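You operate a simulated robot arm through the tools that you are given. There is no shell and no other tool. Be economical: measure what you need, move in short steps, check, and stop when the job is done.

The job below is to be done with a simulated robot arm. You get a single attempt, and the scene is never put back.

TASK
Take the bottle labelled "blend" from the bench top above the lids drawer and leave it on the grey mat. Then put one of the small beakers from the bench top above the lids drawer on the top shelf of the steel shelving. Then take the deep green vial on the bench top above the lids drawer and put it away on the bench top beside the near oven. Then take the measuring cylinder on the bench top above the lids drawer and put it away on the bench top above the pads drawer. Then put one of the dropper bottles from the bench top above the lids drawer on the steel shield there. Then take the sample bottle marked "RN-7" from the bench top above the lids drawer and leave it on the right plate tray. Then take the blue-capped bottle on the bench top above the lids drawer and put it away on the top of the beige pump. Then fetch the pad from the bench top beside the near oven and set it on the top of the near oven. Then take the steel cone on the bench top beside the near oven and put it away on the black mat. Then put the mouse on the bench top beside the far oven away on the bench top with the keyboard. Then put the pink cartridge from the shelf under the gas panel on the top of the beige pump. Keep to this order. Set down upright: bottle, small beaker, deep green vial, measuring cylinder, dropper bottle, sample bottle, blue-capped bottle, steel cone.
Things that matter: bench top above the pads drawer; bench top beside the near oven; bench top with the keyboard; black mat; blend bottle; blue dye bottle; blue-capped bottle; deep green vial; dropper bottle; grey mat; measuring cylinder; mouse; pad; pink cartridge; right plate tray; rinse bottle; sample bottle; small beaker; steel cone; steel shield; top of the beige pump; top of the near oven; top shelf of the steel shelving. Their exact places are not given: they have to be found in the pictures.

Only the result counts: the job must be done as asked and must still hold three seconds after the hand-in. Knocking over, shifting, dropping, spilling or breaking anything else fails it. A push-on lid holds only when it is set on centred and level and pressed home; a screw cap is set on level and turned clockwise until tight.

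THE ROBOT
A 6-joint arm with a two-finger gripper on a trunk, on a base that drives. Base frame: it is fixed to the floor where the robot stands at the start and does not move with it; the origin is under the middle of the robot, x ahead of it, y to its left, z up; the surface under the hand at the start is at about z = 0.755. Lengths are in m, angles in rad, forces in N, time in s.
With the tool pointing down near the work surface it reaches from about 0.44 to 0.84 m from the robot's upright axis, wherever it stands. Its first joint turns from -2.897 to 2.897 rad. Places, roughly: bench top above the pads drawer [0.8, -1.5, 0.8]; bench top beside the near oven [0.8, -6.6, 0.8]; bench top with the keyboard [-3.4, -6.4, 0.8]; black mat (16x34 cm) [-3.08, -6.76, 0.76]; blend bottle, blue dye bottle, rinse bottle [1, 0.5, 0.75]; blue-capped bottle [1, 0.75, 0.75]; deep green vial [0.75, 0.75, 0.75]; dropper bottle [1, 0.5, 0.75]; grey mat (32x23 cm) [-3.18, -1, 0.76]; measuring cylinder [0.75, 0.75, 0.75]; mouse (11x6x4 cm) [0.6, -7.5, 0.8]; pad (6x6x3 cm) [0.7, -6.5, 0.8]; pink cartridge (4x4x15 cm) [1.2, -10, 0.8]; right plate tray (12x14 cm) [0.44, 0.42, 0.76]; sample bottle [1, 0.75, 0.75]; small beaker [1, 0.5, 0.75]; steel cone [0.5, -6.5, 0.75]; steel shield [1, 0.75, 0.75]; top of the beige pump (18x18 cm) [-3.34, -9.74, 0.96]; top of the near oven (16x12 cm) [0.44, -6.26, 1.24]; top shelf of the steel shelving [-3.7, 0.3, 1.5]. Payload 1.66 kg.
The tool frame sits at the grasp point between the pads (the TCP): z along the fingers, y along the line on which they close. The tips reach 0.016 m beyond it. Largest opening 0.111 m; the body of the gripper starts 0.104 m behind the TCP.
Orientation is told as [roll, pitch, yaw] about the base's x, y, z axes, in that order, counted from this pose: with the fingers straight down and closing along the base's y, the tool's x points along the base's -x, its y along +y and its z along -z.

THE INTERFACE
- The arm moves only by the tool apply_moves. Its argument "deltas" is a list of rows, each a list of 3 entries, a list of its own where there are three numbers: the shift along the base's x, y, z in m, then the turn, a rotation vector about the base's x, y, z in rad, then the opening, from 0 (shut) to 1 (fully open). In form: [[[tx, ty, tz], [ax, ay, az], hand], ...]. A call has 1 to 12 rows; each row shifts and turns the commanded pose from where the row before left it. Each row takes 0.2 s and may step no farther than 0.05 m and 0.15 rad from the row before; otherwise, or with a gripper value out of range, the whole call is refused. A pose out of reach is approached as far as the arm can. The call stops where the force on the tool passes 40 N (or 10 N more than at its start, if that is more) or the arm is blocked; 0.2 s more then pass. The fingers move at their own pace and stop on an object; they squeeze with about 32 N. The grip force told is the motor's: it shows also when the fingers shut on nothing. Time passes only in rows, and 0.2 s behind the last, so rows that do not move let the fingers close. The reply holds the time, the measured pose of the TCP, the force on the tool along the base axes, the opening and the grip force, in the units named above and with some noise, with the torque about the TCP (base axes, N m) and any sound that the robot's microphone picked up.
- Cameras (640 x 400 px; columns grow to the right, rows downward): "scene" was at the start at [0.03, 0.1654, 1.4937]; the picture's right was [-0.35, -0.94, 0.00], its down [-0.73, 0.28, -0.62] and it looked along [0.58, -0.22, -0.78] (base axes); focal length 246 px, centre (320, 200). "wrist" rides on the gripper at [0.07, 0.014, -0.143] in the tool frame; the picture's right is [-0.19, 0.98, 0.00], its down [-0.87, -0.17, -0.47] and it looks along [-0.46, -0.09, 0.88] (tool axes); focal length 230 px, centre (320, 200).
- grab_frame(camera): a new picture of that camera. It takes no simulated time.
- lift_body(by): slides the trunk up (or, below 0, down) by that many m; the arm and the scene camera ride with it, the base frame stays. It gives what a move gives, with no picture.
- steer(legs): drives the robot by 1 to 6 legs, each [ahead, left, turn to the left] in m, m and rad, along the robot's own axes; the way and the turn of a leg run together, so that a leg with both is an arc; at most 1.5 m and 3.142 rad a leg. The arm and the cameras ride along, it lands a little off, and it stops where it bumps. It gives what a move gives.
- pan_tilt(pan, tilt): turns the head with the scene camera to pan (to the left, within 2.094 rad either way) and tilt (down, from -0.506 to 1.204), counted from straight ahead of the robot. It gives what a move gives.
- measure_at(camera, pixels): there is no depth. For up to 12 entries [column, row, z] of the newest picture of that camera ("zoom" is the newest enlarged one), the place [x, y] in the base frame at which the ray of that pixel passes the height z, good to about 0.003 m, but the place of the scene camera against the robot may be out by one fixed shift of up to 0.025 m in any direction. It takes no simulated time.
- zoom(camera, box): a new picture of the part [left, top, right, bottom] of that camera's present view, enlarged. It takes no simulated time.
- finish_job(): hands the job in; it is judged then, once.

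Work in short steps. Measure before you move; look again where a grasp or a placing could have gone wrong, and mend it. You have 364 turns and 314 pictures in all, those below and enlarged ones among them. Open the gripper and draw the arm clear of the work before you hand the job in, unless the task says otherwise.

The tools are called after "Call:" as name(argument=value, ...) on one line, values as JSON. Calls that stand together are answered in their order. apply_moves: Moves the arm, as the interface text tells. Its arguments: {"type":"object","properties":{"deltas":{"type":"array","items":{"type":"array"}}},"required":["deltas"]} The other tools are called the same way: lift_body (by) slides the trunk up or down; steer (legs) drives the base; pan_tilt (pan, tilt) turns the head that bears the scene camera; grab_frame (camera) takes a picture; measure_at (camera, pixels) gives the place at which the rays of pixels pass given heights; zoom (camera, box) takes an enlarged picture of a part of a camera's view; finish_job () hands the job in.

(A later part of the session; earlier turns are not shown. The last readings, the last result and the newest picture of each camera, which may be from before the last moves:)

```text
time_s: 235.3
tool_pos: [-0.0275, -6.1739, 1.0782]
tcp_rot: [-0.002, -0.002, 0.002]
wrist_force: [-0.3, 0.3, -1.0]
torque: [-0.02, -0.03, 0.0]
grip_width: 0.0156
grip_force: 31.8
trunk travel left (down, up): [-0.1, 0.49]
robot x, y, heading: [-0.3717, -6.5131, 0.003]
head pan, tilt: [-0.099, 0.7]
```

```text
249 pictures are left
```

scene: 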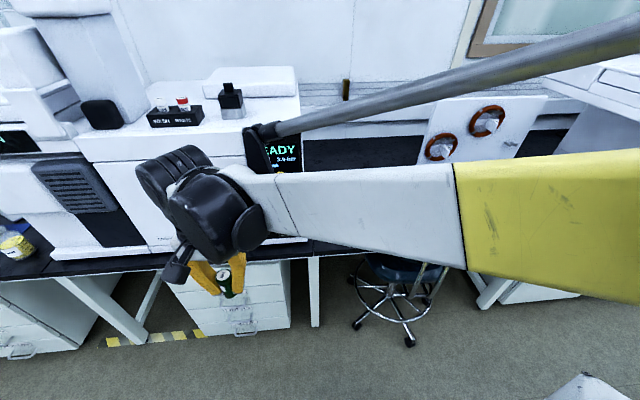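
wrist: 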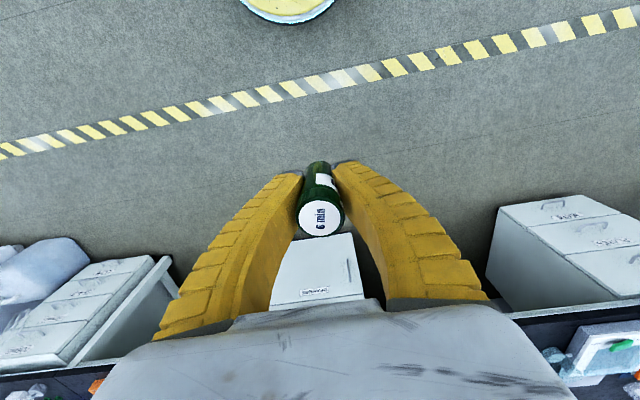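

I swing the hand to the front-right over the free space and use the wrist camera.

Call:
apply_moves(deltas=[[[0.01, -0.048, 0], [0, 0, 0], 0], [[0.01, -0.048, 0], [0, 0, 0], 0], [[0.01, -0.048, 0], [0, 0, 0], 0], [[0.01, -0.048, 0], [0, 0, 0], 0], [[0.01, -0.048, 0], [0, 0, 0], 0], [[0.01, -0.048, 0], [0, 0, 0], 0], [[0.01, -0.048, 0], [0, 0, 0], 0], [[0.01, -0.048, 0], [0, 0, 0], 0], [[0.01, -0.048, 0], [0, 0, 0], 0]])

Call:
grab_frame(camera="wrist")

Call:
grab_frame(camera="scene")

```text
time_s: 237.3
tool_pos: [0.064, -6.611, 1.0782]
tcp_rot: [0.0, -0.002, 0.003]
wrist_force: [-0.4, -0.2, 0.3]
torque: [0.01, -0.02, 0.0]
grip_width: 0.0159
grip_force: 31.7
trunk travel left (down, up): [-0.1, 0.49]
robot x, y, heading: [-0.3702, -6.5142, -0.002]
head pan, tilt: [-0.099, 0.7]
```

```text
248 pictures are left
```

wrist: 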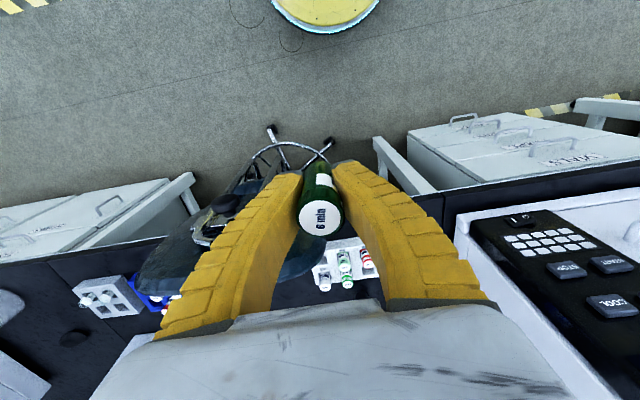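

```text
247 pictures are left
```

scene: 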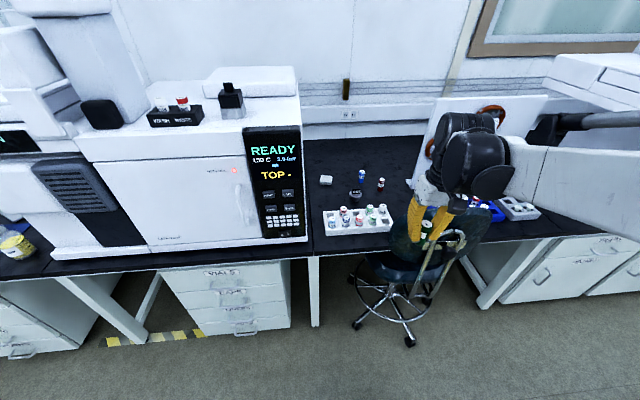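

Now the bench beside the near oven is visible; I enlarge it.

Call:
zoom(camera="scene", box=[290, 150, 450, 260])

Call:
measure_at(camera="scene", pixels=[[324, 233, 0.755], [391, 230, 0.755], [325, 182, 0.755], [355, 194, 0.755], [361, 178, 0.755], [380, 189, 0.755], [313, 255, 0.755], [307, 240, 0.755], [303, 155, 0.755], [425, 105, 0.9], [302, 125, 1.24]])

```text
3.64 times, centred on (370, 205) of scene
```

zoom: 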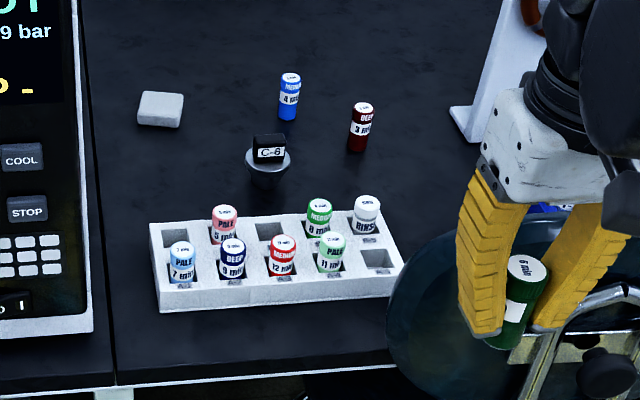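

```text
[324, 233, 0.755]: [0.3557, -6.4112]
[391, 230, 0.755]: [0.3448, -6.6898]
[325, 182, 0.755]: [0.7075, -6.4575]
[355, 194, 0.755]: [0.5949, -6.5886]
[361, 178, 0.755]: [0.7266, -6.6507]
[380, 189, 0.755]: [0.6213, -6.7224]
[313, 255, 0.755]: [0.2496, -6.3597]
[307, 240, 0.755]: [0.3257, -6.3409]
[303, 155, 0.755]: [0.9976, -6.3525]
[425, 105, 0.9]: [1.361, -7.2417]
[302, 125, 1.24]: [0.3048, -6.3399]
```

Pad, cone (C-6) and rack are identified; a free spot for the vial is about (0.58,-6.46). I check the base disk's extent to stay clear of the stool.

Call:
measure_at(camera="wrist", pixels=[[330, 32, 0.1], [330, 32, 0.3], [272, 128, 0.05], [330, 142, 0.05], [458, 225, 0.755], [320, 245, 0.755], [170, 240, 0.5], [190, 180, 0.0], [376, 140, 0.75]])

```text
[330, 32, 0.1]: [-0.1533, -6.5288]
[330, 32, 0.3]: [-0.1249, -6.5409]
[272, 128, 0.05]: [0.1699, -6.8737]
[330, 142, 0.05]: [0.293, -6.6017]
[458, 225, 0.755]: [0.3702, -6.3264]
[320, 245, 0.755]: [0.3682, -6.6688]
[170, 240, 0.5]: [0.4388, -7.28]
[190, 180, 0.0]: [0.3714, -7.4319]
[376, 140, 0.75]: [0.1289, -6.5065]
```

Base radius is ~0.23 m, so clear. I drive in to (-0.08,-6.43).

Call:
steer(legs=[[0.29, 0.08, 0]])

Call:
grab_frame(camera="wrist")

```text
time_s: 239.4
tool_pos: [0.3595, -6.5315, 1.077]
tcp_rot: [-0.002, -0.003, 0.001]
wrist_force: [0.0, -0.4, -0.4]
torque: [-0.02, 0.0, 0.01]
grip_width: 0.0154
grip_force: 31.5
trunk travel left (down, up): [-0.1, 0.49]
robot x, y, heading: [-0.0757, -6.4344, -0.004]
head pan, tilt: [-0.099, 0.7]
```

```text
245 pictures are left
```

wrist: 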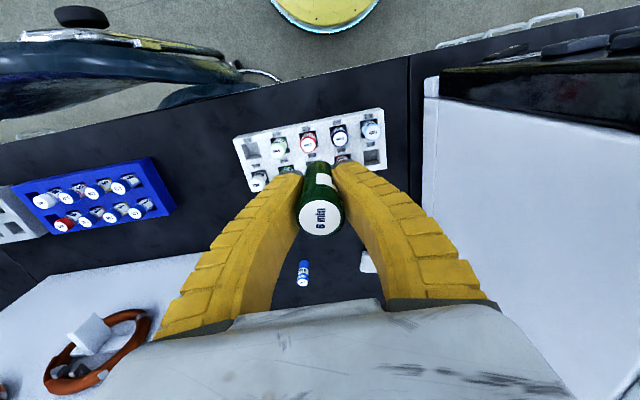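

I move the vial over to about (0.58,-6.46) and lower partly.

Call:
apply_moves(deltas=[[[0.044, 0.014, 0], [0, 0, 0], 0], [[0.044, 0.014, 0], [0, 0, 0], 0], [[0.044, 0.014, 0], [0, 0, 0], 0], [[0.044, 0.014, 0], [0, 0, 0], 0], [[0.044, 0.014, 0], [0, 0, 0], 0], [[0, 0, -0.045], [0, 0, 0], 0], [[0, 0, -0.045], [0, 0, 0], 0], [[0, 0, -0.045], [0, 0, 0], 0]])

Call:
grab_frame(camera="wrist")

Call:
grab_frame(camera="scene")

```text
time_s: 241.2
tool_pos: [0.5804, -6.4605, 0.9429]
tcp_rot: [-0.002, -0.001, 0.001]
wrist_force: [1.2, -0.8, -0.3]
torque: [0.05, -0.01, 0.0]
grip_width: 0.0157
grip_force: 31.7
trunk travel left (down, up): [-0.1, 0.49]
robot x, y, heading: [-0.0755, -6.435, -0.001]
head pan, tilt: [-0.099, 0.7]
```

```text
244 pictures are left
```

wrist: 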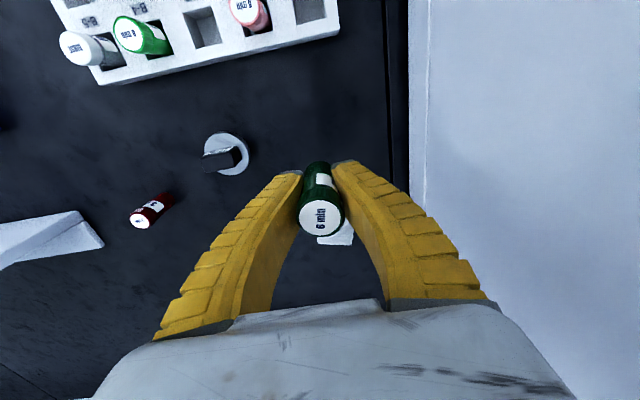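

```text
243 pictures are left
```

scene: 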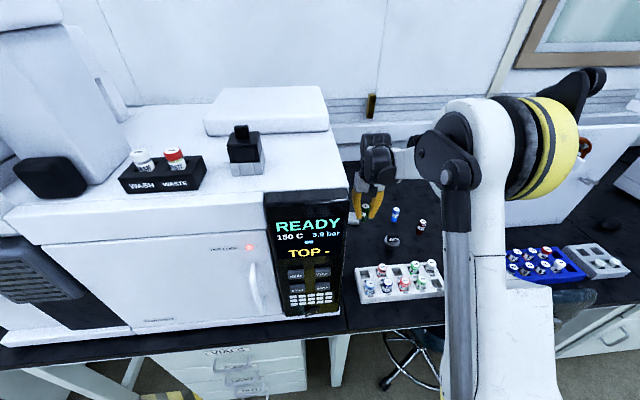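

I measure cone, pad and oven side from the wrist view.

Call:
measure_at(camera="wrist", pixels=[[226, 152, 0.79], [240, 155, 0.76], [350, 230, 0.755], [352, 240, 0.78], [318, 242, 0.78], [410, 150, 0.755], [155, 205, 0.755], [250, 30, 0.755]])

```text
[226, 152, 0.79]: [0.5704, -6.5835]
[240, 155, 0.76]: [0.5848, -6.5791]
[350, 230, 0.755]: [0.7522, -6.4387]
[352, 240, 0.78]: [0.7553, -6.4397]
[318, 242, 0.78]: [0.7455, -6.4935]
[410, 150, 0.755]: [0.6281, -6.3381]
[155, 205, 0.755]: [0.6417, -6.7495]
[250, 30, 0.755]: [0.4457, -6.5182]
```

Spot is free. I lower until contact.

Call:
apply_moves(deltas=[[[0, 0, -0.045], [0, 0, 0], 0], [[0, 0, -0.045], [0, 0, 0], 0], [[0, 0, -0.045], [0, 0, 0], 0], [[0, 0, -0.012], [0, 0, 0], 0], [[0, 0, -0.003], [0, 0, 0], 0], [[0, 0, -0.002], [0, 0, 0], 0], [[0, 0, 0], [0, 0, 0], 0]])

```text
time_s: 242.8
tool_pos: [0.5787, -6.4619, 0.7907]
tcp_rot: [-0.001, -0.002, 0.002]
wrist_force: [-0.4, 0.0, -1.1]
torque: [0.0, 0.01, 0.01]
grip_width: 0.0153
grip_force: 32.0
trunk travel left (down, up): [-0.1, 0.49]
robot x, y, heading: [-0.0733, -6.4289, -0.0]
head pan, tilt: [-0.099, 0.7]
```

Call:
apply_moves(deltas=[[[0, 0, -0.001], [0, 0, 0], 0], [[0, 0, -0.001], [0, 0, 0], 0], [[0, 0, -0.001], [0, 0, 0], 0]])

```text
time_s: 243.6
tool_pos: [0.5786, -6.4628, 0.7871]
tcp_rot: [-0.002, -0.002, 0.001]
wrist_force: [0.2, -0.3, 11.6]
torque: [0.05, 0.04, -0.02]
grip_width: 0.0155
grip_force: 32.3
trunk travel left (down, up): [-0.1, 0.49]
robot x, y, heading: [-0.0717, -6.4318, -0.001]
head pan, tilt: [-0.099, 0.7]
```

Contact at the expected height. I open and lift clear.

Call:
apply_moves(deltas=[[[0, 0, 0], [0, 0, 0], 0.5], [[0, 0, 0], [0, 0, 0], 0.5], [[0, 0, 0], [0, 0, 0], 0.5], [[0, 0, 0.045], [0, 0, 0], 0.5], [[0, 0, 0.045], [0, 0, 0], 0.5], [[0, 0, 0.045], [0, 0, 0], 0.5], [[0, 0, 0.045], [0, 0, 0], 0.5], [[-0.02, -0.01, 0.04], [0, 0, 0], 0.5], [[-0.04, -0.01, 0.02], [0, 0, 0], 0.5], [[-0.045, -0.01, 0.01], [0, 0, 0], 0.5], [[-0.045, -0.01, 0], [0, 0, 0], 0.5]])

Call:
grab_frame(camera="wrist")

```text
time_s: 246.0
tool_pos: [0.4264, -6.5033, 1.039]
tcp_rot: [0.0, -0.002, 0.002]
wrist_force: [0.5, -0.1, 0.8]
torque: [0.0, -0.02, 0.01]
grip_width: 0.0575
grip_force: 1.2
trunk travel left (down, up): [-0.1, 0.49]
robot x, y, heading: [-0.076, -6.4306, 0.006]
head pan, tilt: [-0.099, 0.7]
```

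```text
242 pictures are left
```

wrist: 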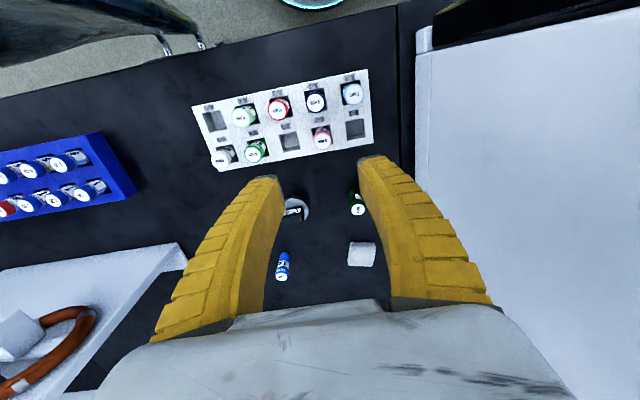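

The green vial stands upright. I drive back to the first bench.

Call:
steer(legs=[[-0.9, 0, 0], [0, 1.5, 0], [0, 1.5, 0], [0, 1.5, 0], [0, 1.5, 0], [0, 1.2, 0]])

Call:
pan_tilt(pan=0.2, tilt=0.6)

Call:
grab_frame(camera="scene")

```text
time_s: 284.5
tool_pos: [-0.0931, 0.63, 1.0373]
tcp_rot: [-0.002, -0.002, -0.071]
wrist_force: [0.3, -0.9, -0.2]
torque: [0.0, -0.02, -0.02]
grip_width: 0.0578
grip_force: 1.6
trunk travel left (down, up): [-0.1, 0.49]
robot x, y, heading: [-0.5895, 0.7352, -0.073]
head pan, tilt: [-0.099, 0.7]
```

```text
time_s: 285.3
tool_pos: [-0.0943, 0.6301, 1.0378]
tcp_rot: [-0.003, -0.002, -0.071]
wrist_force: [0.0, 0.4, 0.5]
torque: [0.01, 0.04, 0.08]
grip_width: 0.0576
grip_force: 1.0
trunk travel left (down, up): [-0.1, 0.49]
robot x, y, heading: [-0.5896, 0.732, -0.071]
head pan, tilt: [0.201, 0.6]
```

```text
241 pictures are left
```

scene: 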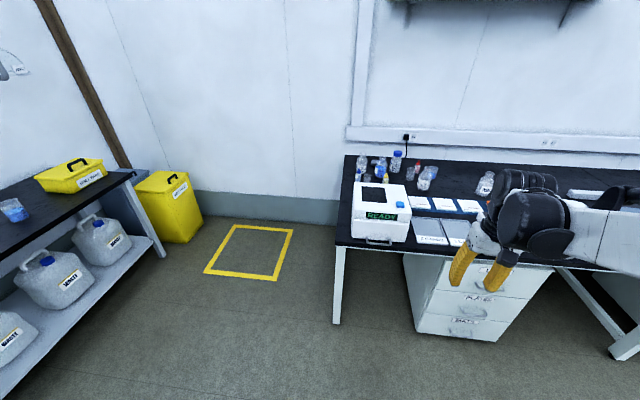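

I raise the hand, then drive to the bench front at y≈0.8.

Call:
apply_moves(deltas=[[[0, 0, 0.045], [0, 0, 0], 0.6], [[0, 0, 0.045], [0, 0, 0], 0.6], [[0, 0, 0.045], [0, 0, 0], 0.6]])

Call:
steer(legs=[[0, 0, 0.072], [0.53, 0.08, 0]])

Call:
grab_frame(camera="wrist")

Call:
grab_frame(camera="scene")

```text
time_s: 286.1
tool_pos: [-0.093, 0.6283, 1.1729]
tcp_rot: [-0.002, -0.001, -0.073]
wrist_force: [-0.3, -0.3, -0.8]
torque: [0.0, -0.02, 0.0]
grip_width: 0.0682
grip_force: 1.0
trunk travel left (down, up): [-0.1, 0.49]
robot x, y, heading: [-0.5914, 0.7345, -0.075]
head pan, tilt: [0.201, 0.6]
```

```text
time_s: 289.6
tool_pos: [0.4291, 0.7477, 1.173]
tcp_rot: [-0.002, -0.002, 0.003]
wrist_force: [0.0, -0.4, 0.3]
torque: [0.0, 0.0, 0.0]
grip_width: 0.0683
grip_force: 1.3
trunk travel left (down, up): [-0.1, 0.49]
robot x, y, heading: [-0.0728, 0.8159, 0.002]
head pan, tilt: [0.201, 0.6]
```

```text
240 pictures are left
```

wrist: 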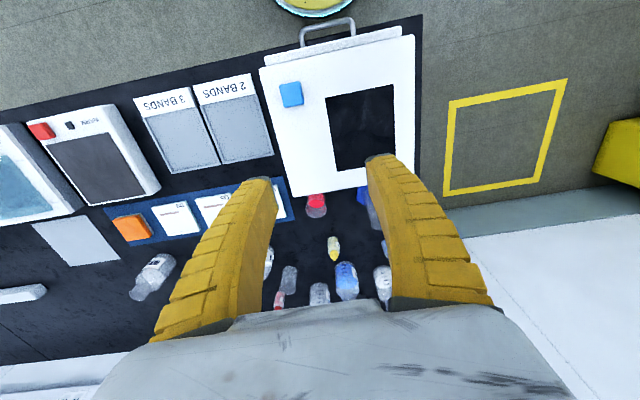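

```text
239 pictures are left
```

scene: 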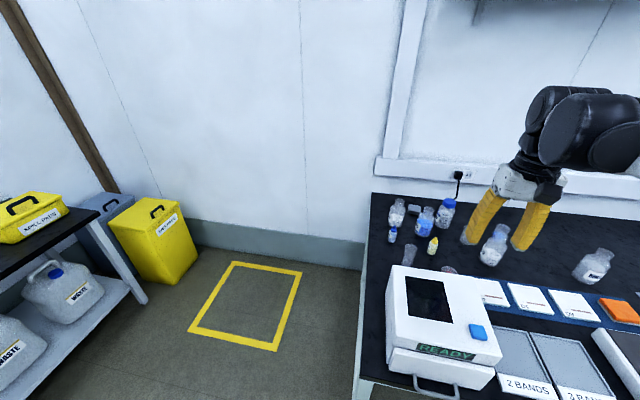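

I triangulate the box's top height with the blue button, and look at the cylinder beyond.

Call:
measure_at(camera="wrist", pixels=[[291, 93, 0.9], [291, 93, 0.95], [291, 93, 1.0], [360, 188, 0.9], [360, 188, 0.95], [414, 180, 0.95]])

Call:
measure_at(camera="scene", pixels=[[479, 331, 0.9], [479, 331, 0.95], [479, 331, 1.0], [390, 265, 0.95]])

Call:
zoom(camera="scene", box=[370, 190, 470, 290])

```text
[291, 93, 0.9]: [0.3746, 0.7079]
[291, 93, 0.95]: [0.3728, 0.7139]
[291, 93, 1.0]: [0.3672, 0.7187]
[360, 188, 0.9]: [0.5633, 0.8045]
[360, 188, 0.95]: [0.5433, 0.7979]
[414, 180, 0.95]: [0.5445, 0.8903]
```

```text
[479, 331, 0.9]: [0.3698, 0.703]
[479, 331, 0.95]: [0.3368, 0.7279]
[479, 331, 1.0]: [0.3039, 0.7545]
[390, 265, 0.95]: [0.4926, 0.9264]
```

```text
4.00 times, centred on (420, 240) of scene
```

zoom: 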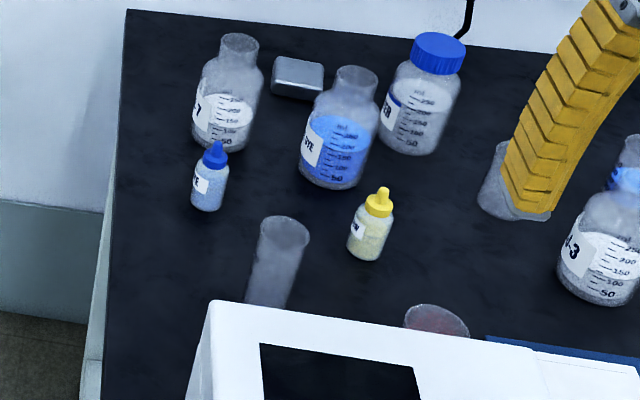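

Box top is ≈0.93. I move the hand to look at the cylinder.

Call:
apply_moves(deltas=[[[0.02, 0.04, 0], [0, 0, 0], 0.75], [[0.02, 0.04, 0], [0, 0, 0], 0.75], [[0.02, 0.01, -0.02], [0, 0, 0], 0.75]])

Call:
zoom(camera="wrist", box=[240, 120, 440, 280])

```text
time_s: 290.4
tool_pos: [0.4885, 0.8371, 1.1521]
tcp_rot: [-0.003, -0.001, 0.001]
wrist_force: [-0.8, 0.0, -0.7]
torque: [0.03, -0.01, 0.01]
grip_width: 0.0846
grip_force: 1.1
trunk travel left (down, up): [-0.1, 0.49]
robot x, y, heading: [-0.0717, 0.8192, 0.001]
head pan, tilt: [0.201, 0.6]
```

```text
2.50 times, centred on (340, 200) of wrist
```

zoom: 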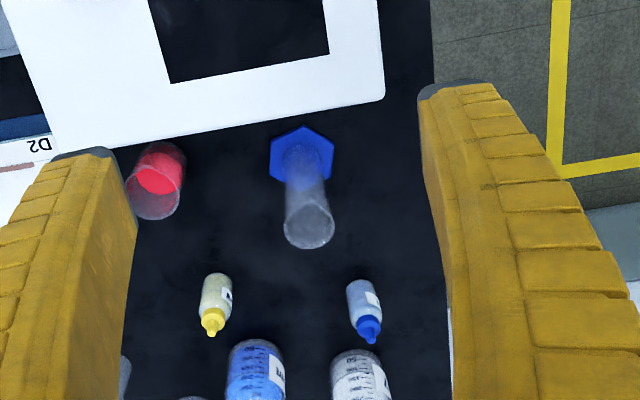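

I measure the hex base and the rim at several heights.

Call:
measure_at(camera="zoom", pixels=[[302, 157, 0.765], [270, 157, 0.765], [334, 157, 0.765], [302, 128, 0.765], [309, 223, 0.86], [309, 223, 0.89], [309, 223, 0.92], [284, 223, 0.89], [335, 223, 0.89], [384, 97, 0.93]])

```text
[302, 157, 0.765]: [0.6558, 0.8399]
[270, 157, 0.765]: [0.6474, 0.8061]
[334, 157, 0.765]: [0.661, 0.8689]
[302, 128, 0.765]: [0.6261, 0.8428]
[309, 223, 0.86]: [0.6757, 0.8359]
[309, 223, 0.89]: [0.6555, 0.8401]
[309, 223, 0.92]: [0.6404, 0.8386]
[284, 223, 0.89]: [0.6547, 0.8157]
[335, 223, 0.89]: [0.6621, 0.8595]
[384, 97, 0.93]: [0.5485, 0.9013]
```

Cylinder centre (0.656,0.840), top 0.89. I go above and descend to z 0.845.

Call:
apply_moves(deltas=[[[0.042, 0.001, 0], [0, 0, 0], 0.7], [[0.042, 0.001, 0], [0, 0, 0], 0.7], [[0.042, 0.001, 0], [0, 0, 0], 0.7], [[0.042, 0, 0], [0, 0, 0], 0.7], [[0, 0, -0.045], [0, 0, 0], 0.7], [[0, 0, -0.045], [0, 0, 0], 0.7], [[0, 0, -0.045], [0, 0, 0], 0.7], [[0, 0, -0.045], [0, 0, 0], 0.7]])

Call:
grab_frame(camera="wrist")

```text
time_s: 292.2
tool_pos: [0.6575, 0.8407, 0.9727]
tcp_rot: [-0.002, 0.0, 0.003]
wrist_force: [0.0, 0.3, 0.9]
torque: [-0.03, 0.0, -0.01]
grip_width: 0.079
grip_force: 0.9
trunk travel left (down, up): [-0.1, 0.49]
robot x, y, heading: [-0.0746, 0.815, -0.0]
head pan, tilt: [0.201, 0.6]
```

```text
236 pictures are left
```

wrist: 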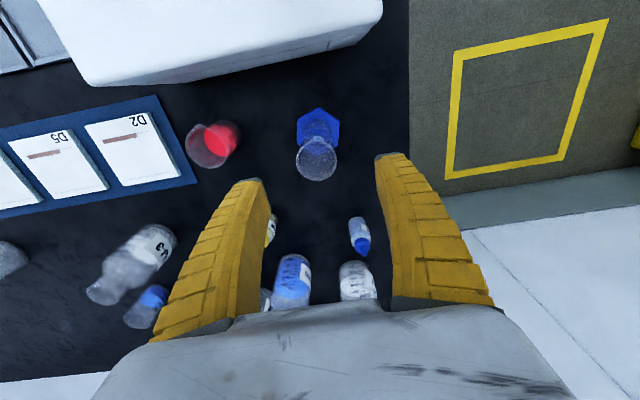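

Centred on the cylinder. I descend and close.

Call:
apply_moves(deltas=[[[0, 0, -0.045], [0, 0, 0], 0.7], [[0, 0, -0.045], [0, 0, 0], 0.7], [[0, 0, -0.038], [0, 0, 0], 0.7], [[0, 0, 0], [0, 0, 0], 0], [[0, 0, 0], [0, 0, 0], 0], [[0, 0, 0], [0, 0, 0], 0]])

Call:
apply_moves(deltas=[[[0, 0, 0.02], [0, 0, 0], 0], [[0, 0, 0.045], [0, 0, 0], 0], [[0, 0, 0.045], [0, 0, 0], 0], [[0, 0, 0.045], [0, 0, 0], 0], [[0, 0, 0.045], [0, 0, 0], 0], [[0, 0, 0.045], [0, 0, 0], 0], [[0, 0, 0.045], [0, 0, 0], 0], [[0, 0, 0.03], [0, 0, 0], 0]])

Call:
grab_frame(camera="wrist")

```text
time_s: 293.6
tool_pos: [0.6562, 0.8413, 0.8449]
tcp_rot: [0.001, -0.001, 0.002]
wrist_force: [0.3, -0.8, 1.1]
torque: [0.01, -0.06, -0.04]
grip_width: 0.0334
grip_force: 32.1
trunk travel left (down, up): [-0.1, 0.49]
robot x, y, heading: [-0.0711, 0.8162, 0.0]
head pan, tilt: [0.201, 0.6]
```

```text
time_s: 295.4
tool_pos: [0.657, 0.8404, 1.1669]
tcp_rot: [-0.001, -0.001, 0.003]
wrist_force: [-0.7, -0.4, -0.8]
torque: [-0.01, 0.01, 0.01]
grip_width: 0.0329
grip_force: 32.5
trunk travel left (down, up): [-0.1, 0.49]
robot x, y, heading: [-0.075, 0.8166, 0.003]
head pan, tilt: [0.201, 0.6]
```

```text
235 pictures are left
```

wrist: 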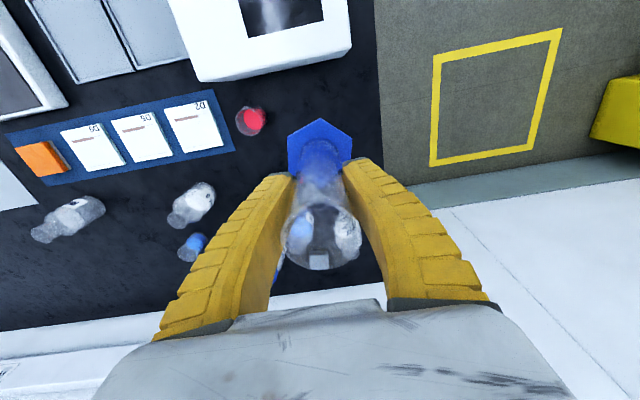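

Cylinder held, base 9 cm below TCP. I retract over the box (top 0.93) and drive to face the pads drawer bench.

Call:
apply_moves(deltas=[[[-0.045, -0.01, 0], [0, 0, 0], 0], [[-0.045, -0.01, 0], [0, 0, 0], 0], [[-0.045, -0.01, 0], [0, 0, 0], 0], [[-0.045, -0.01, 0], [0, 0, 0], 0], [[-0.045, -0.01, 0], [0, 0, 0], 0]])

Call:
steer(legs=[[-0.65, 0, 0], [0, -1.4, 0], [0, -0.9, 0]])

Call:
pan_tilt(pan=0.15, tilt=0.6)

Call:
grab_frame(camera="scene")

```text
time_s: 296.6
tool_pos: [0.4298, 0.7895, 1.1646]
tcp_rot: [0.0, -0.002, 0.004]
wrist_force: [-0.3, -0.4, -1.6]
torque: [-0.01, 0.0, 0.01]
grip_width: 0.0323
grip_force: 31.8
trunk travel left (down, up): [-0.1, 0.49]
robot x, y, heading: [-0.0712, 0.8168, 0.002]
head pan, tilt: [0.201, 0.6]
```

```text
time_s: 311.2
tool_pos: [-0.1791, -1.5115, 1.1663]
tcp_rot: [-0.003, -0.004, 0.028]
wrist_force: [0.2, 0.2, -0.7]
torque: [0.02, -0.02, 0.01]
grip_width: 0.0314
grip_force: 32.0
trunk travel left (down, up): [-0.1, 0.49]
robot x, y, heading: [-0.6839, -1.5016, 0.03]
head pan, tilt: [0.201, 0.6]
```

```text
time_s: 311.8
tool_pos: [-0.1786, -1.5131, 1.1662]
tcp_rot: [-0.002, -0.003, 0.028]
wrist_force: [0.7, 0.6, -0.2]
torque: [0.01, 0.03, 0.01]
grip_width: 0.0311
grip_force: 32.0
trunk travel left (down, up): [-0.1, 0.49]
robot x, y, heading: [-0.6811, -1.5014, 0.029]
head pan, tilt: [0.15, 0.6]
```

```text
234 pictures are left
```

scene: 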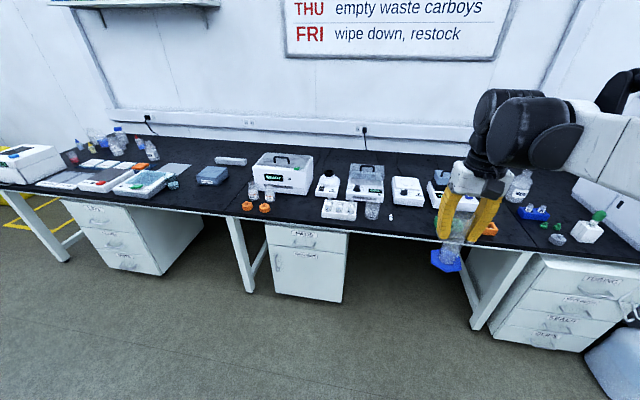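

I enlarge the middle cabinet to read its label and see free bench space above it.

Call:
zoom(camera="scene", box=[220, 140, 440, 300])

Call:
measure_at(camera="scene", pixels=[[268, 228, 0.755], [348, 235, 0.755], [338, 210, 0.755], [372, 212, 0.755], [392, 217, 0.755], [285, 185, 0.755], [325, 190, 0.755], [364, 196, 0.755], [407, 199, 0.755], [395, 175, 0.755], [270, 207, 0.755]])

```text
2.50 times, centred on (330, 220) of scene
```

zoom: 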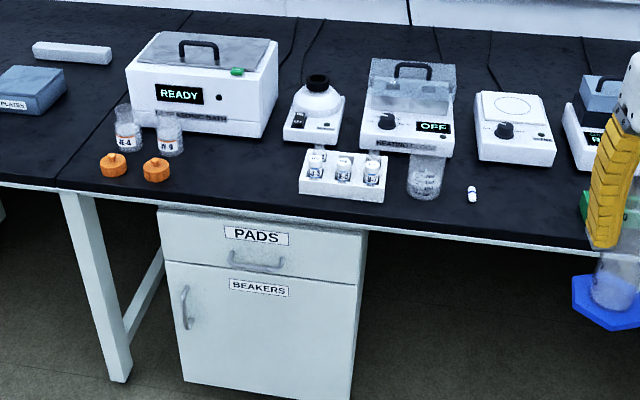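

```text
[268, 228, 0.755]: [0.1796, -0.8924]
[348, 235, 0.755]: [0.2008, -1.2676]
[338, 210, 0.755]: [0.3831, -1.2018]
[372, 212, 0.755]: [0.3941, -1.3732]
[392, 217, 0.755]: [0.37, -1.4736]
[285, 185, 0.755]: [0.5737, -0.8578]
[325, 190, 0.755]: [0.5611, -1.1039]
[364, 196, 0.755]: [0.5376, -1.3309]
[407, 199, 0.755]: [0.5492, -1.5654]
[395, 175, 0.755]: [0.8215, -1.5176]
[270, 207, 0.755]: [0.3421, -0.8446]
```

PADS is on the middle cabinet; a free spot lies right of the stir bar in front of the hot plate, ~(0.41,-1.59). I drive up and look with the wrist.

Call:
steer(legs=[[0, -0.03, -0.03], [0.52, 0, 0]])

Call:
grab_frame(camera="wrist")

Call:
pan_tilt(pan=0.15, tilt=0.9)

Call:
grab_frame(camera="scene")

```text
time_s: 315.3
tool_pos: [0.3423, -1.5561, 1.165]
tcp_rot: [-0.002, -0.001, 0.004]
wrist_force: [-0.2, 0.0, -1.4]
torque: [-0.02, 0.02, 0.04]
grip_width: 0.0311
grip_force: 31.9
trunk travel left (down, up): [-0.1, 0.49]
robot x, y, heading: [-0.1638, -1.5286, 0.002]
head pan, tilt: [0.15, 0.6]
```

```text
232 pictures are left
```

wrist: 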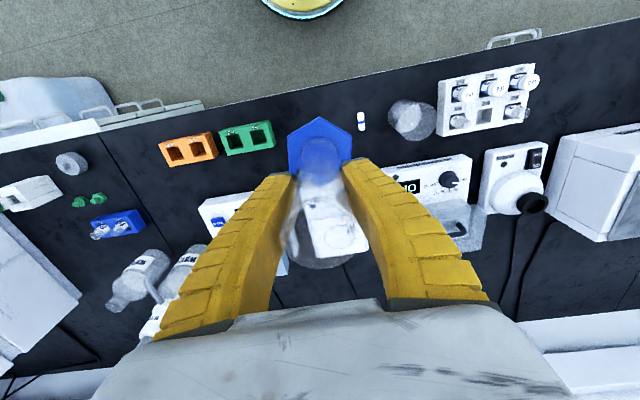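

```text
time_s: 316.1
tool_pos: [0.3418, -1.5561, 1.1653]
tcp_rot: [-0.001, -0.001, 0.002]
wrist_force: [0.4, -0.6, -1.2]
torque: [-0.01, -0.01, 0.02]
grip_width: 0.0312
grip_force: 31.7
trunk travel left (down, up): [-0.1, 0.49]
robot x, y, heading: [-0.1635, -1.5316, -0.004]
head pan, tilt: [0.15, 0.901]
```

```text
231 pictures are left
```

scene: 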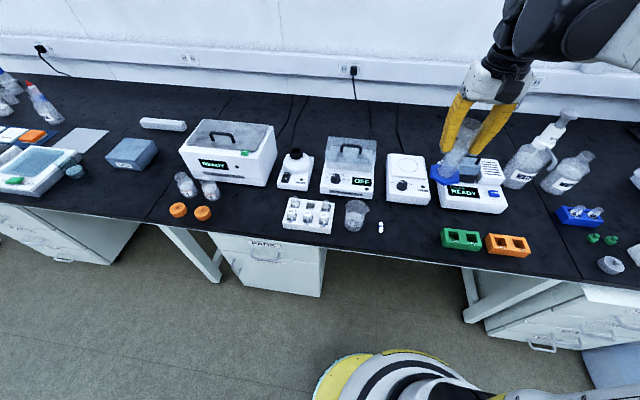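

I measure the surroundings of the spot between stir bar and green block.

Call:
measure_at(camera="wrist", pixels=[[362, 121, 0.755], [276, 140, 0.77], [240, 155, 0.755], [410, 170, 0.8], [360, 140, 0.755], [395, 105, 0.755], [300, 90, 0.755], [118, 160, 0.755]])

Call:
measure_at(camera="scene", pixels=[[408, 230, 0.755], [388, 202, 0.755], [430, 204, 0.755], [380, 228, 0.755], [442, 245, 0.755], [410, 240, 0.755], [442, 208, 0.755]])

```text
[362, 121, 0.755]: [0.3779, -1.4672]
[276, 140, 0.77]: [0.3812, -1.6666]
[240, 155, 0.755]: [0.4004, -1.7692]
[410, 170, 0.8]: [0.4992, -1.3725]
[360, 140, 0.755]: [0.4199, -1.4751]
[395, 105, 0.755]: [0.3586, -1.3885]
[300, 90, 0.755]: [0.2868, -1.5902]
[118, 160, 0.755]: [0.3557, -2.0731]
```

```text
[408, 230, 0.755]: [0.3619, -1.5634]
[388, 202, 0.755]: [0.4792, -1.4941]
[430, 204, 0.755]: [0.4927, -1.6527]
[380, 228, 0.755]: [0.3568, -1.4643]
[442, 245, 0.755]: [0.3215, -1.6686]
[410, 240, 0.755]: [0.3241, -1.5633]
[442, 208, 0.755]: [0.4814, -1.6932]
```

The free spot centre is (0.40,-1.565). I move above and lower.

Call:
apply_moves(deltas=[[[0.03, -0.005, 0], [0, 0, 0], 0], [[0.028, -0.005, 0], [0, 0, 0], 0], [[0, 0, -0.045], [0, 0, 0], 0], [[0, 0, -0.045], [0, 0, 0], 0], [[0, 0, -0.045], [0, 0, 0], 0], [[0, 0, -0.045], [0, 0, 0], 0], [[0, 0, -0.045], [0, 0, 0], 0], [[0, 0, -0.045], [0, 0, 0], 0], [[0, 0, -0.03], [0, 0, 0], 0], [[0, 0, -0.012], [0, 0, 0], 0]])

Call:
grab_frame(camera="wrist")

```text
time_s: 318.3
tool_pos: [0.4016, -1.5682, 0.8537]
tcp_rot: [-0.001, -0.001, 0.002]
wrist_force: [-0.4, 0.1, -1.9]
torque: [0.01, 0.02, 0.03]
grip_width: 0.0313
grip_force: 31.7
trunk travel left (down, up): [-0.1, 0.49]
robot x, y, heading: [-0.1627, -1.5277, 0.006]
head pan, tilt: [0.15, 0.901]
```

```text
230 pictures are left
```

wrist: 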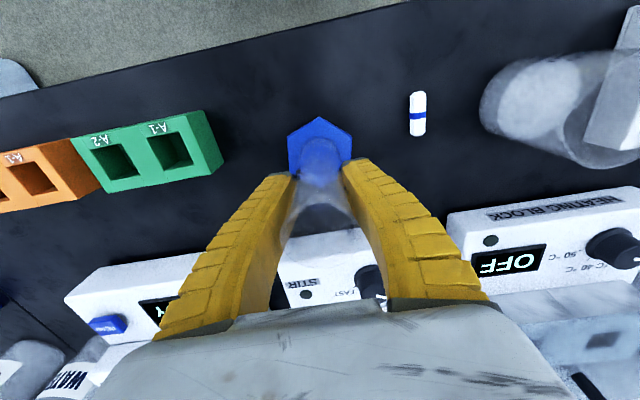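

Spot is clear. Final millimetres down.

Call:
apply_moves(deltas=[[[0, 0, -0.005], [0, 0, 0], 0], [[0, 0, -0.002], [0, 0, 0], 0], [[0, 0, -0.001], [0, 0, 0], 0], [[0, 0, -0.001], [0, 0, 0], 0]])

```text
time_s: 319.3
tool_pos: [0.3994, -1.5675, 0.8459]
tcp_rot: [-0.002, -0.005, 0.001]
wrist_force: [1.8, -1.4, 9.5]
torque: [-0.01, -0.52, -0.05]
grip_width: 0.0314
grip_force: 32.3
trunk travel left (down, up): [-0.1, 0.49]
robot x, y, heading: [-0.1677, -1.5309, 0.002]
head pan, tilt: [0.15, 0.901]
```

Light contact, a bit on one edge; I press one more millimetre, then release and lift.

Call:
apply_moves(deltas=[[[0, 0, -0.001], [0, 0, 0], 0], [[0, 0, 0], [0, 0, 0], 0.65], [[0, 0, 0], [0, 0, 0], 0.65], [[0, 0, 0], [0, 0, 0], 0.65], [[0, 0, 0.045], [0, 0, 0], 0.65], [[0, 0, 0.045], [0, 0, 0], 0.65], [[0, 0, 0.045], [0, 0, 0], 0.65], [[0, 0, 0.045], [0, 0, 0], 0.65], [[0, 0, 0.045], [0, 0, 0], 0.65], [[-0.045, 0, 0.02], [0, 0, 0], 0.65], [[-0.03, 0, 0.02], [0, 0, 0], 0.65]])

Call:
grab_frame(camera="wrist")

```text
time_s: 321.7
tool_pos: [0.325, -1.5647, 1.1069]
tcp_rot: [-0.001, 0.0, 0.001]
wrist_force: [-0.7, 0.8, -0.3]
torque: [0.01, -0.03, 0.01]
grip_width: 0.0741
grip_force: 1.4
trunk travel left (down, up): [-0.1, 0.49]
robot x, y, heading: [-0.1642, -1.5291, 0.001]
head pan, tilt: [0.15, 0.901]
```

```text
229 pictures are left
```

wrist: 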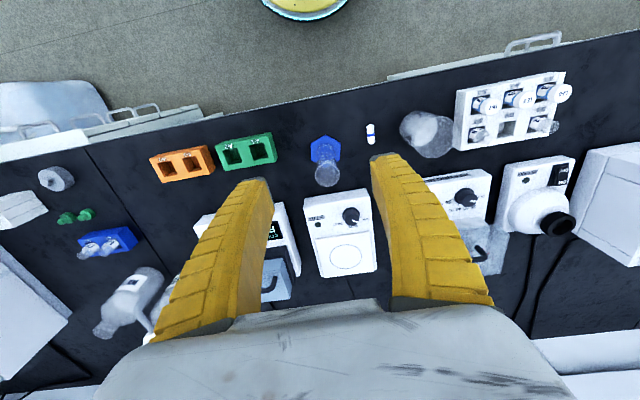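

Cylinder stands. Next the dropper: I go round to the bench's left end again.

Call:
steer(legs=[[-0.4, 0, 0], [0, 1.5, 0], [0, 1.5, 0], [0, 0.1, -1.5708], [0, 1.42, 0]])

Call:
pan_tilt(pan=0.1, tilt=0.9)

Call:
grab_frame(camera="scene")

Call:
grab_frame(camera="wrist")

```text
time_s: 349.1
tool_pos: [0.8454, 1.0674, 1.1056]
tcp_rot: [-0.002, -0.002, -1.576]
wrist_force: [0.3, -0.3, 0.3]
torque: [0.03, -0.04, 0.01]
grip_width: 0.0736
grip_force: 1.0
trunk travel left (down, up): [-0.1, 0.49]
robot x, y, heading: [0.8838, 1.5565, -1.577]
head pan, tilt: [0.15, 0.901]
```

```text
time_s: 349.7
tool_pos: [0.8451, 1.0669, 1.1068]
tcp_rot: [-0.001, -0.003, -1.575]
wrist_force: [0.5, 0.9, -0.8]
torque: [0.0, -0.02, -0.03]
grip_width: 0.0737
grip_force: 1.1
trunk travel left (down, up): [-0.1, 0.49]
robot x, y, heading: [0.8849, 1.5549, -1.578]
head pan, tilt: [0.099, 0.901]
```

```text
228 pictures are left
```

scene: 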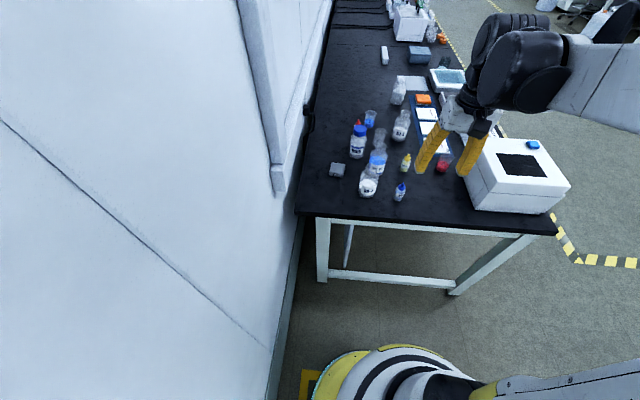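

```text
227 pictures are left
```

wrist: 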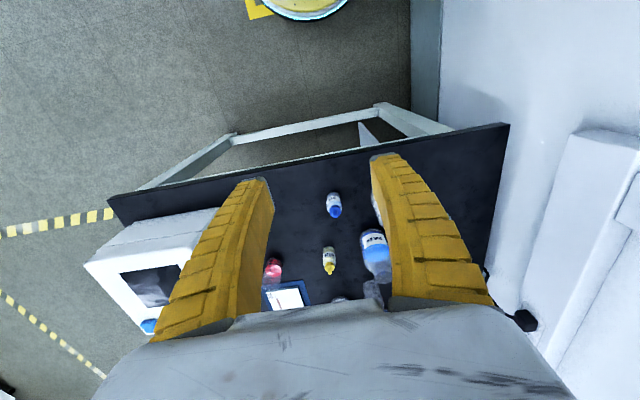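

I drive 0.15 closer, then measure the dye dropper and the shield from above.

Call:
steer(legs=[[0.15, 0, 0.0]])

Call:
apply_moves(deltas=[[[0.02, 0.045, 0], [0, 0, 0], 0.5], [[0.02, 0.045, 0], [0, 0, 0], 0.5]])

Call:
grab_frame(camera="wrist")

Call:
zoom(camera="wrist", box=[270, 130, 480, 280])

```text
time_s: 351.1
tool_pos: [0.8458, 0.9162, 1.1055]
tcp_rot: [-0.001, -0.003, -1.572]
wrist_force: [0.0, -0.6, -0.1]
torque: [0.01, 0.0, 0.04]
grip_width: 0.0735
grip_force: 1.6
trunk travel left (down, up): [-0.1, 0.49]
robot x, y, heading: [0.8847, 1.4086, -1.571]
head pan, tilt: [0.099, 0.901]
```

```text
time_s: 351.7
tool_pos: [0.8865, 1.0091, 1.1065]
tcp_rot: [-0.002, -0.003, -1.572]
wrist_force: [0.5, 0.2, 0.1]
torque: [-0.01, 0.03, 0.0]
grip_width: 0.0578
grip_force: 1.2
trunk travel left (down, up): [-0.1, 0.49]
robot x, y, heading: [0.8819, 1.4063, -1.573]
head pan, tilt: [0.099, 0.901]
```

```text
226 pictures are left
```

wrist: 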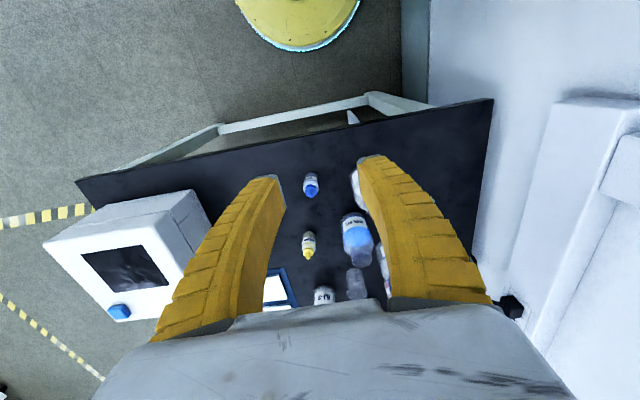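

```text
2.67 times, centred on (375, 205) of wrist
```

zoom: 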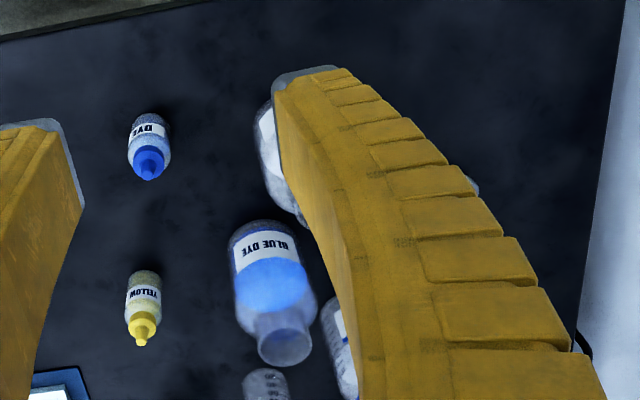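

I measure the dye dropper's base and tip.

Call:
measure_at(camera="zoom", pixels=[[150, 115, 0.755], [149, 132, 0.755], [150, 177, 0.835], [150, 177, 0.825], [150, 162, 0.815], [128, 138, 0.775], [170, 138, 0.775], [285, 150, 0.755], [268, 290, 0.755]])

```text
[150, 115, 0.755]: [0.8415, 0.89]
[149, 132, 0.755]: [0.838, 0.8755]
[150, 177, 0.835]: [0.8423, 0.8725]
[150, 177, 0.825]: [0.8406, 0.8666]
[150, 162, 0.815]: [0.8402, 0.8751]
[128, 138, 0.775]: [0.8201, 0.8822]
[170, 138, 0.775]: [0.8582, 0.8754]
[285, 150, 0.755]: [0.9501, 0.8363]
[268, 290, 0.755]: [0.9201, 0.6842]
```

Dropper centre (0.840,0.875), ~3.5 cm wide. I go above, descend and check.

Call:
apply_moves(deltas=[[[-0.016, -0.045, 0], [0, 0, 0], 0.55], [[-0.016, -0.045, 0], [0, 0, 0], 0.55], [[-0.014, -0.044, 0], [0, 0, 0], 0.55], [[0, 0, -0.045], [0, 0, 0], 0.55], [[0, 0, -0.045], [0, 0, 0], 0.55], [[0, 0, -0.045], [0, 0, 0], 0.55], [[0, 0, -0.045], [0, 0, 0], 0.55]])

Call:
grab_frame(camera="wrist")

```text
time_s: 353.3
tool_pos: [0.8384, 0.8718, 0.9257]
tcp_rot: [-0.002, -0.001, -1.572]
wrist_force: [0.8, 0.1, 0.2]
torque: [-0.01, 0.02, 0.02]
grip_width: 0.063
grip_force: 1.0
trunk travel left (down, up): [-0.1, 0.49]
robot x, y, heading: [0.8819, 1.4038, -1.569]
head pan, tilt: [0.099, 0.901]
```

```text
224 pictures are left
```

wrist: 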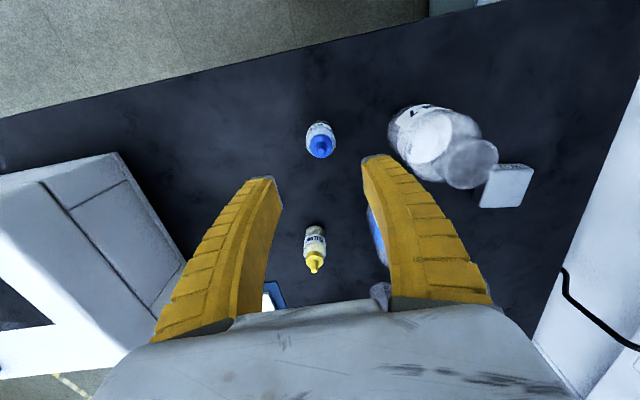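

From here I recheck the dropper, RN-7 and the shield positions.

Call:
measure_at(camera="wrist", pixels=[[321, 140, 0.8], [321, 146, 0.83], [421, 125, 0.755], [405, 110, 0.755], [472, 163, 0.9], [490, 163, 0.775], [533, 168, 0.775], [522, 207, 0.775], [480, 208, 0.775], [315, 235, 0.755]])

```text
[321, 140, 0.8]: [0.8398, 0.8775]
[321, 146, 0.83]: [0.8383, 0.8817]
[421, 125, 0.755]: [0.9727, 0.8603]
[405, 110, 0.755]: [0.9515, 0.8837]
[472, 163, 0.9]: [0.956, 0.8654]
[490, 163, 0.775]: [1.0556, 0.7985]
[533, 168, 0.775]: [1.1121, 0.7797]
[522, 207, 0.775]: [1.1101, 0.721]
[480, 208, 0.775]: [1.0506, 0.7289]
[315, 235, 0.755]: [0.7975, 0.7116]
```

I descend the rest with a small correction, close and lift.

Call:
apply_moves(deltas=[[[0.001, 0.006, -0.045], [0, 0, 0], 0.55], [[0, 0, -0.045], [0, 0, 0], 0.55], [[0, 0, -0.045], [0, 0, 0], 0.55], [[0, 0, -0.006], [0, 0, 0], 0.55], [[0, 0, 0], [0, 0, 0], 0], [[0, 0, 0], [0, 0, 0], 0], [[0, 0, 0], [0, 0, 0], 0]])

Call:
apply_moves(deltas=[[[0, 0, 0.02], [0, 0, 0], 0], [[0, 0, 0.045], [0, 0, 0], 0], [[0, 0, 0.045], [0, 0, 0], 0], [[0, 0, 0.045], [0, 0, 0], 0], [[0, 0, 0.045], [0, 0, 0], 0], [[0, 0, 0.045], [0, 0, 0], 0]])

Call:
grab_frame(camera="wrist")

```text
time_s: 354.9
tool_pos: [0.8403, 0.8786, 0.788]
tcp_rot: [-0.003, -0.003, -1.573]
wrist_force: [0.3, -1.5, 8.0]
torque: [-0.21, -0.02, -0.01]
grip_width: 0.0286
grip_force: 31.9
trunk travel left (down, up): [-0.1, 0.49]
robot x, y, heading: [0.8856, 1.4084, -1.571]
head pan, tilt: [0.099, 0.901]
```

```text
time_s: 356.3
tool_pos: [0.8424, 0.878, 1.0321]
tcp_rot: [-0.002, -0.001, -1.573]
wrist_force: [0.4, 1.0, -0.6]
torque: [-0.01, 0.02, -0.02]
grip_width: 0.0277
grip_force: 32.3
trunk travel left (down, up): [-0.1, 0.49]
robot x, y, heading: [0.8838, 1.4075, -1.566]
head pan, tilt: [0.099, 0.901]
```

```text
223 pictures are left
```

wrist: 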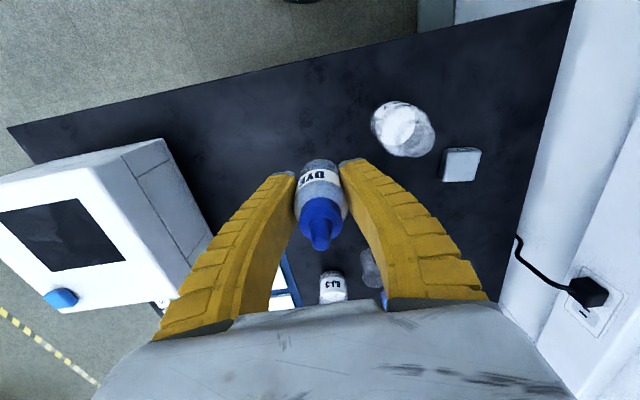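

Held. I enlarge the shield in this view to fix its centre and height.

Call:
zoom(camera="wrist", box=[400, 110, 520, 210])

```text
4.00 times, centred on (460, 160) of wrist
```

zoom: 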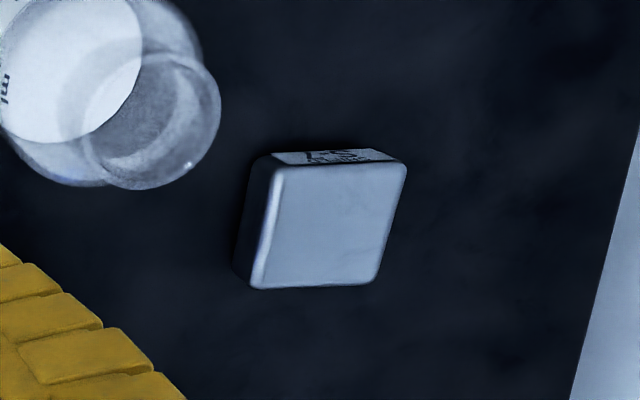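

Call:
measure_at(camera="zoom", pixels=[[278, 165, 0.775], [406, 166, 0.775], [374, 283, 0.775], [253, 287, 0.775], [330, 225, 0.775], [330, 225, 0.785], [265, 155, 0.755], [238, 268, 0.755], [390, 152, 0.755], [253, 287, 0.785], [278, 165, 0.785]])

```text
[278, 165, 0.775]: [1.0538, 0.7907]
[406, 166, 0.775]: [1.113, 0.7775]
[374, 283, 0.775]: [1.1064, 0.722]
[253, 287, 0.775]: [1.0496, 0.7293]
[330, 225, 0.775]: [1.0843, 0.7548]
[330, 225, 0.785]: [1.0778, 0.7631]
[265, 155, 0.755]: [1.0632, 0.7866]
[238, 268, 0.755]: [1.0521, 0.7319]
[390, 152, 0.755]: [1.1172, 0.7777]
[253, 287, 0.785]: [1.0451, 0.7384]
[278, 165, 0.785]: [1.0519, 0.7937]
```

Shield centre ≈(1.084,0.755), top ≈0.77. I carry the dropper over it and lower most of the way.

Call:
apply_moves(deltas=[[[0.04, -0.02, 0], [0, 0, 0], 0], [[0.04, -0.02, 0], [0, 0, 0], 0], [[0.04, -0.02, 0], [0, 0, 0], 0], [[0.04, -0.02, 0], [0, 0, 0], 0], [[0.04, -0.02, 0], [0, 0, 0], 0], [[0.042, -0.023, 0], [0, 0, 0], 0], [[0, 0, -0.045], [0, 0, 0], 0], [[0, 0, -0.045], [0, 0, 0], 0], [[0, 0, -0.045], [0, 0, 0], 0]])

Call:
grab_frame(camera="wrist")

Call:
zoom(camera="scene", box=[290, 100, 430, 230])

```text
time_s: 358.3
tool_pos: [1.084, 0.7555, 0.8951]
tcp_rot: [-0.002, -0.001, -1.572]
wrist_force: [0.6, -0.5, -0.5]
torque: [0.02, 0.01, 0.01]
grip_width: 0.027
grip_force: 32.4
trunk travel left (down, up): [-0.1, 0.49]
robot x, y, heading: [0.8847, 1.4013, -1.576]
head pan, tilt: [0.099, 0.901]
```

```text
221 pictures are left
```

wrist: 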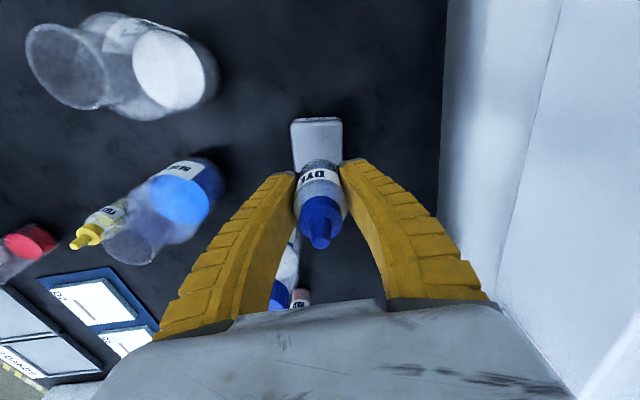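

```text
3.08 times, centred on (360, 165) of scene
```

zoom: 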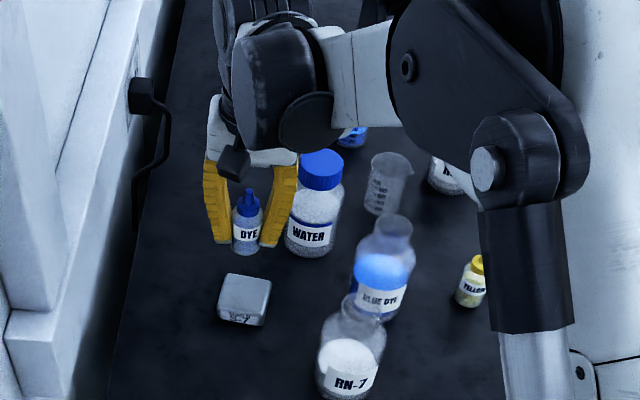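

I measure the shield's near edge from the wrist to confirm lateral alignment.

Call:
measure_at(camera="wrist", pixels=[[291, 125, 0.772], [342, 122, 0.772], [293, 165, 0.772], [343, 160, 0.772], [317, 118, 0.755]])

```text
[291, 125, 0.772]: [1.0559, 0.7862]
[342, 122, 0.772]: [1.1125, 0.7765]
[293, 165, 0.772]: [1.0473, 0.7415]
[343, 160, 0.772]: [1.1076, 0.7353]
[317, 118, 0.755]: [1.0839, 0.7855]
```

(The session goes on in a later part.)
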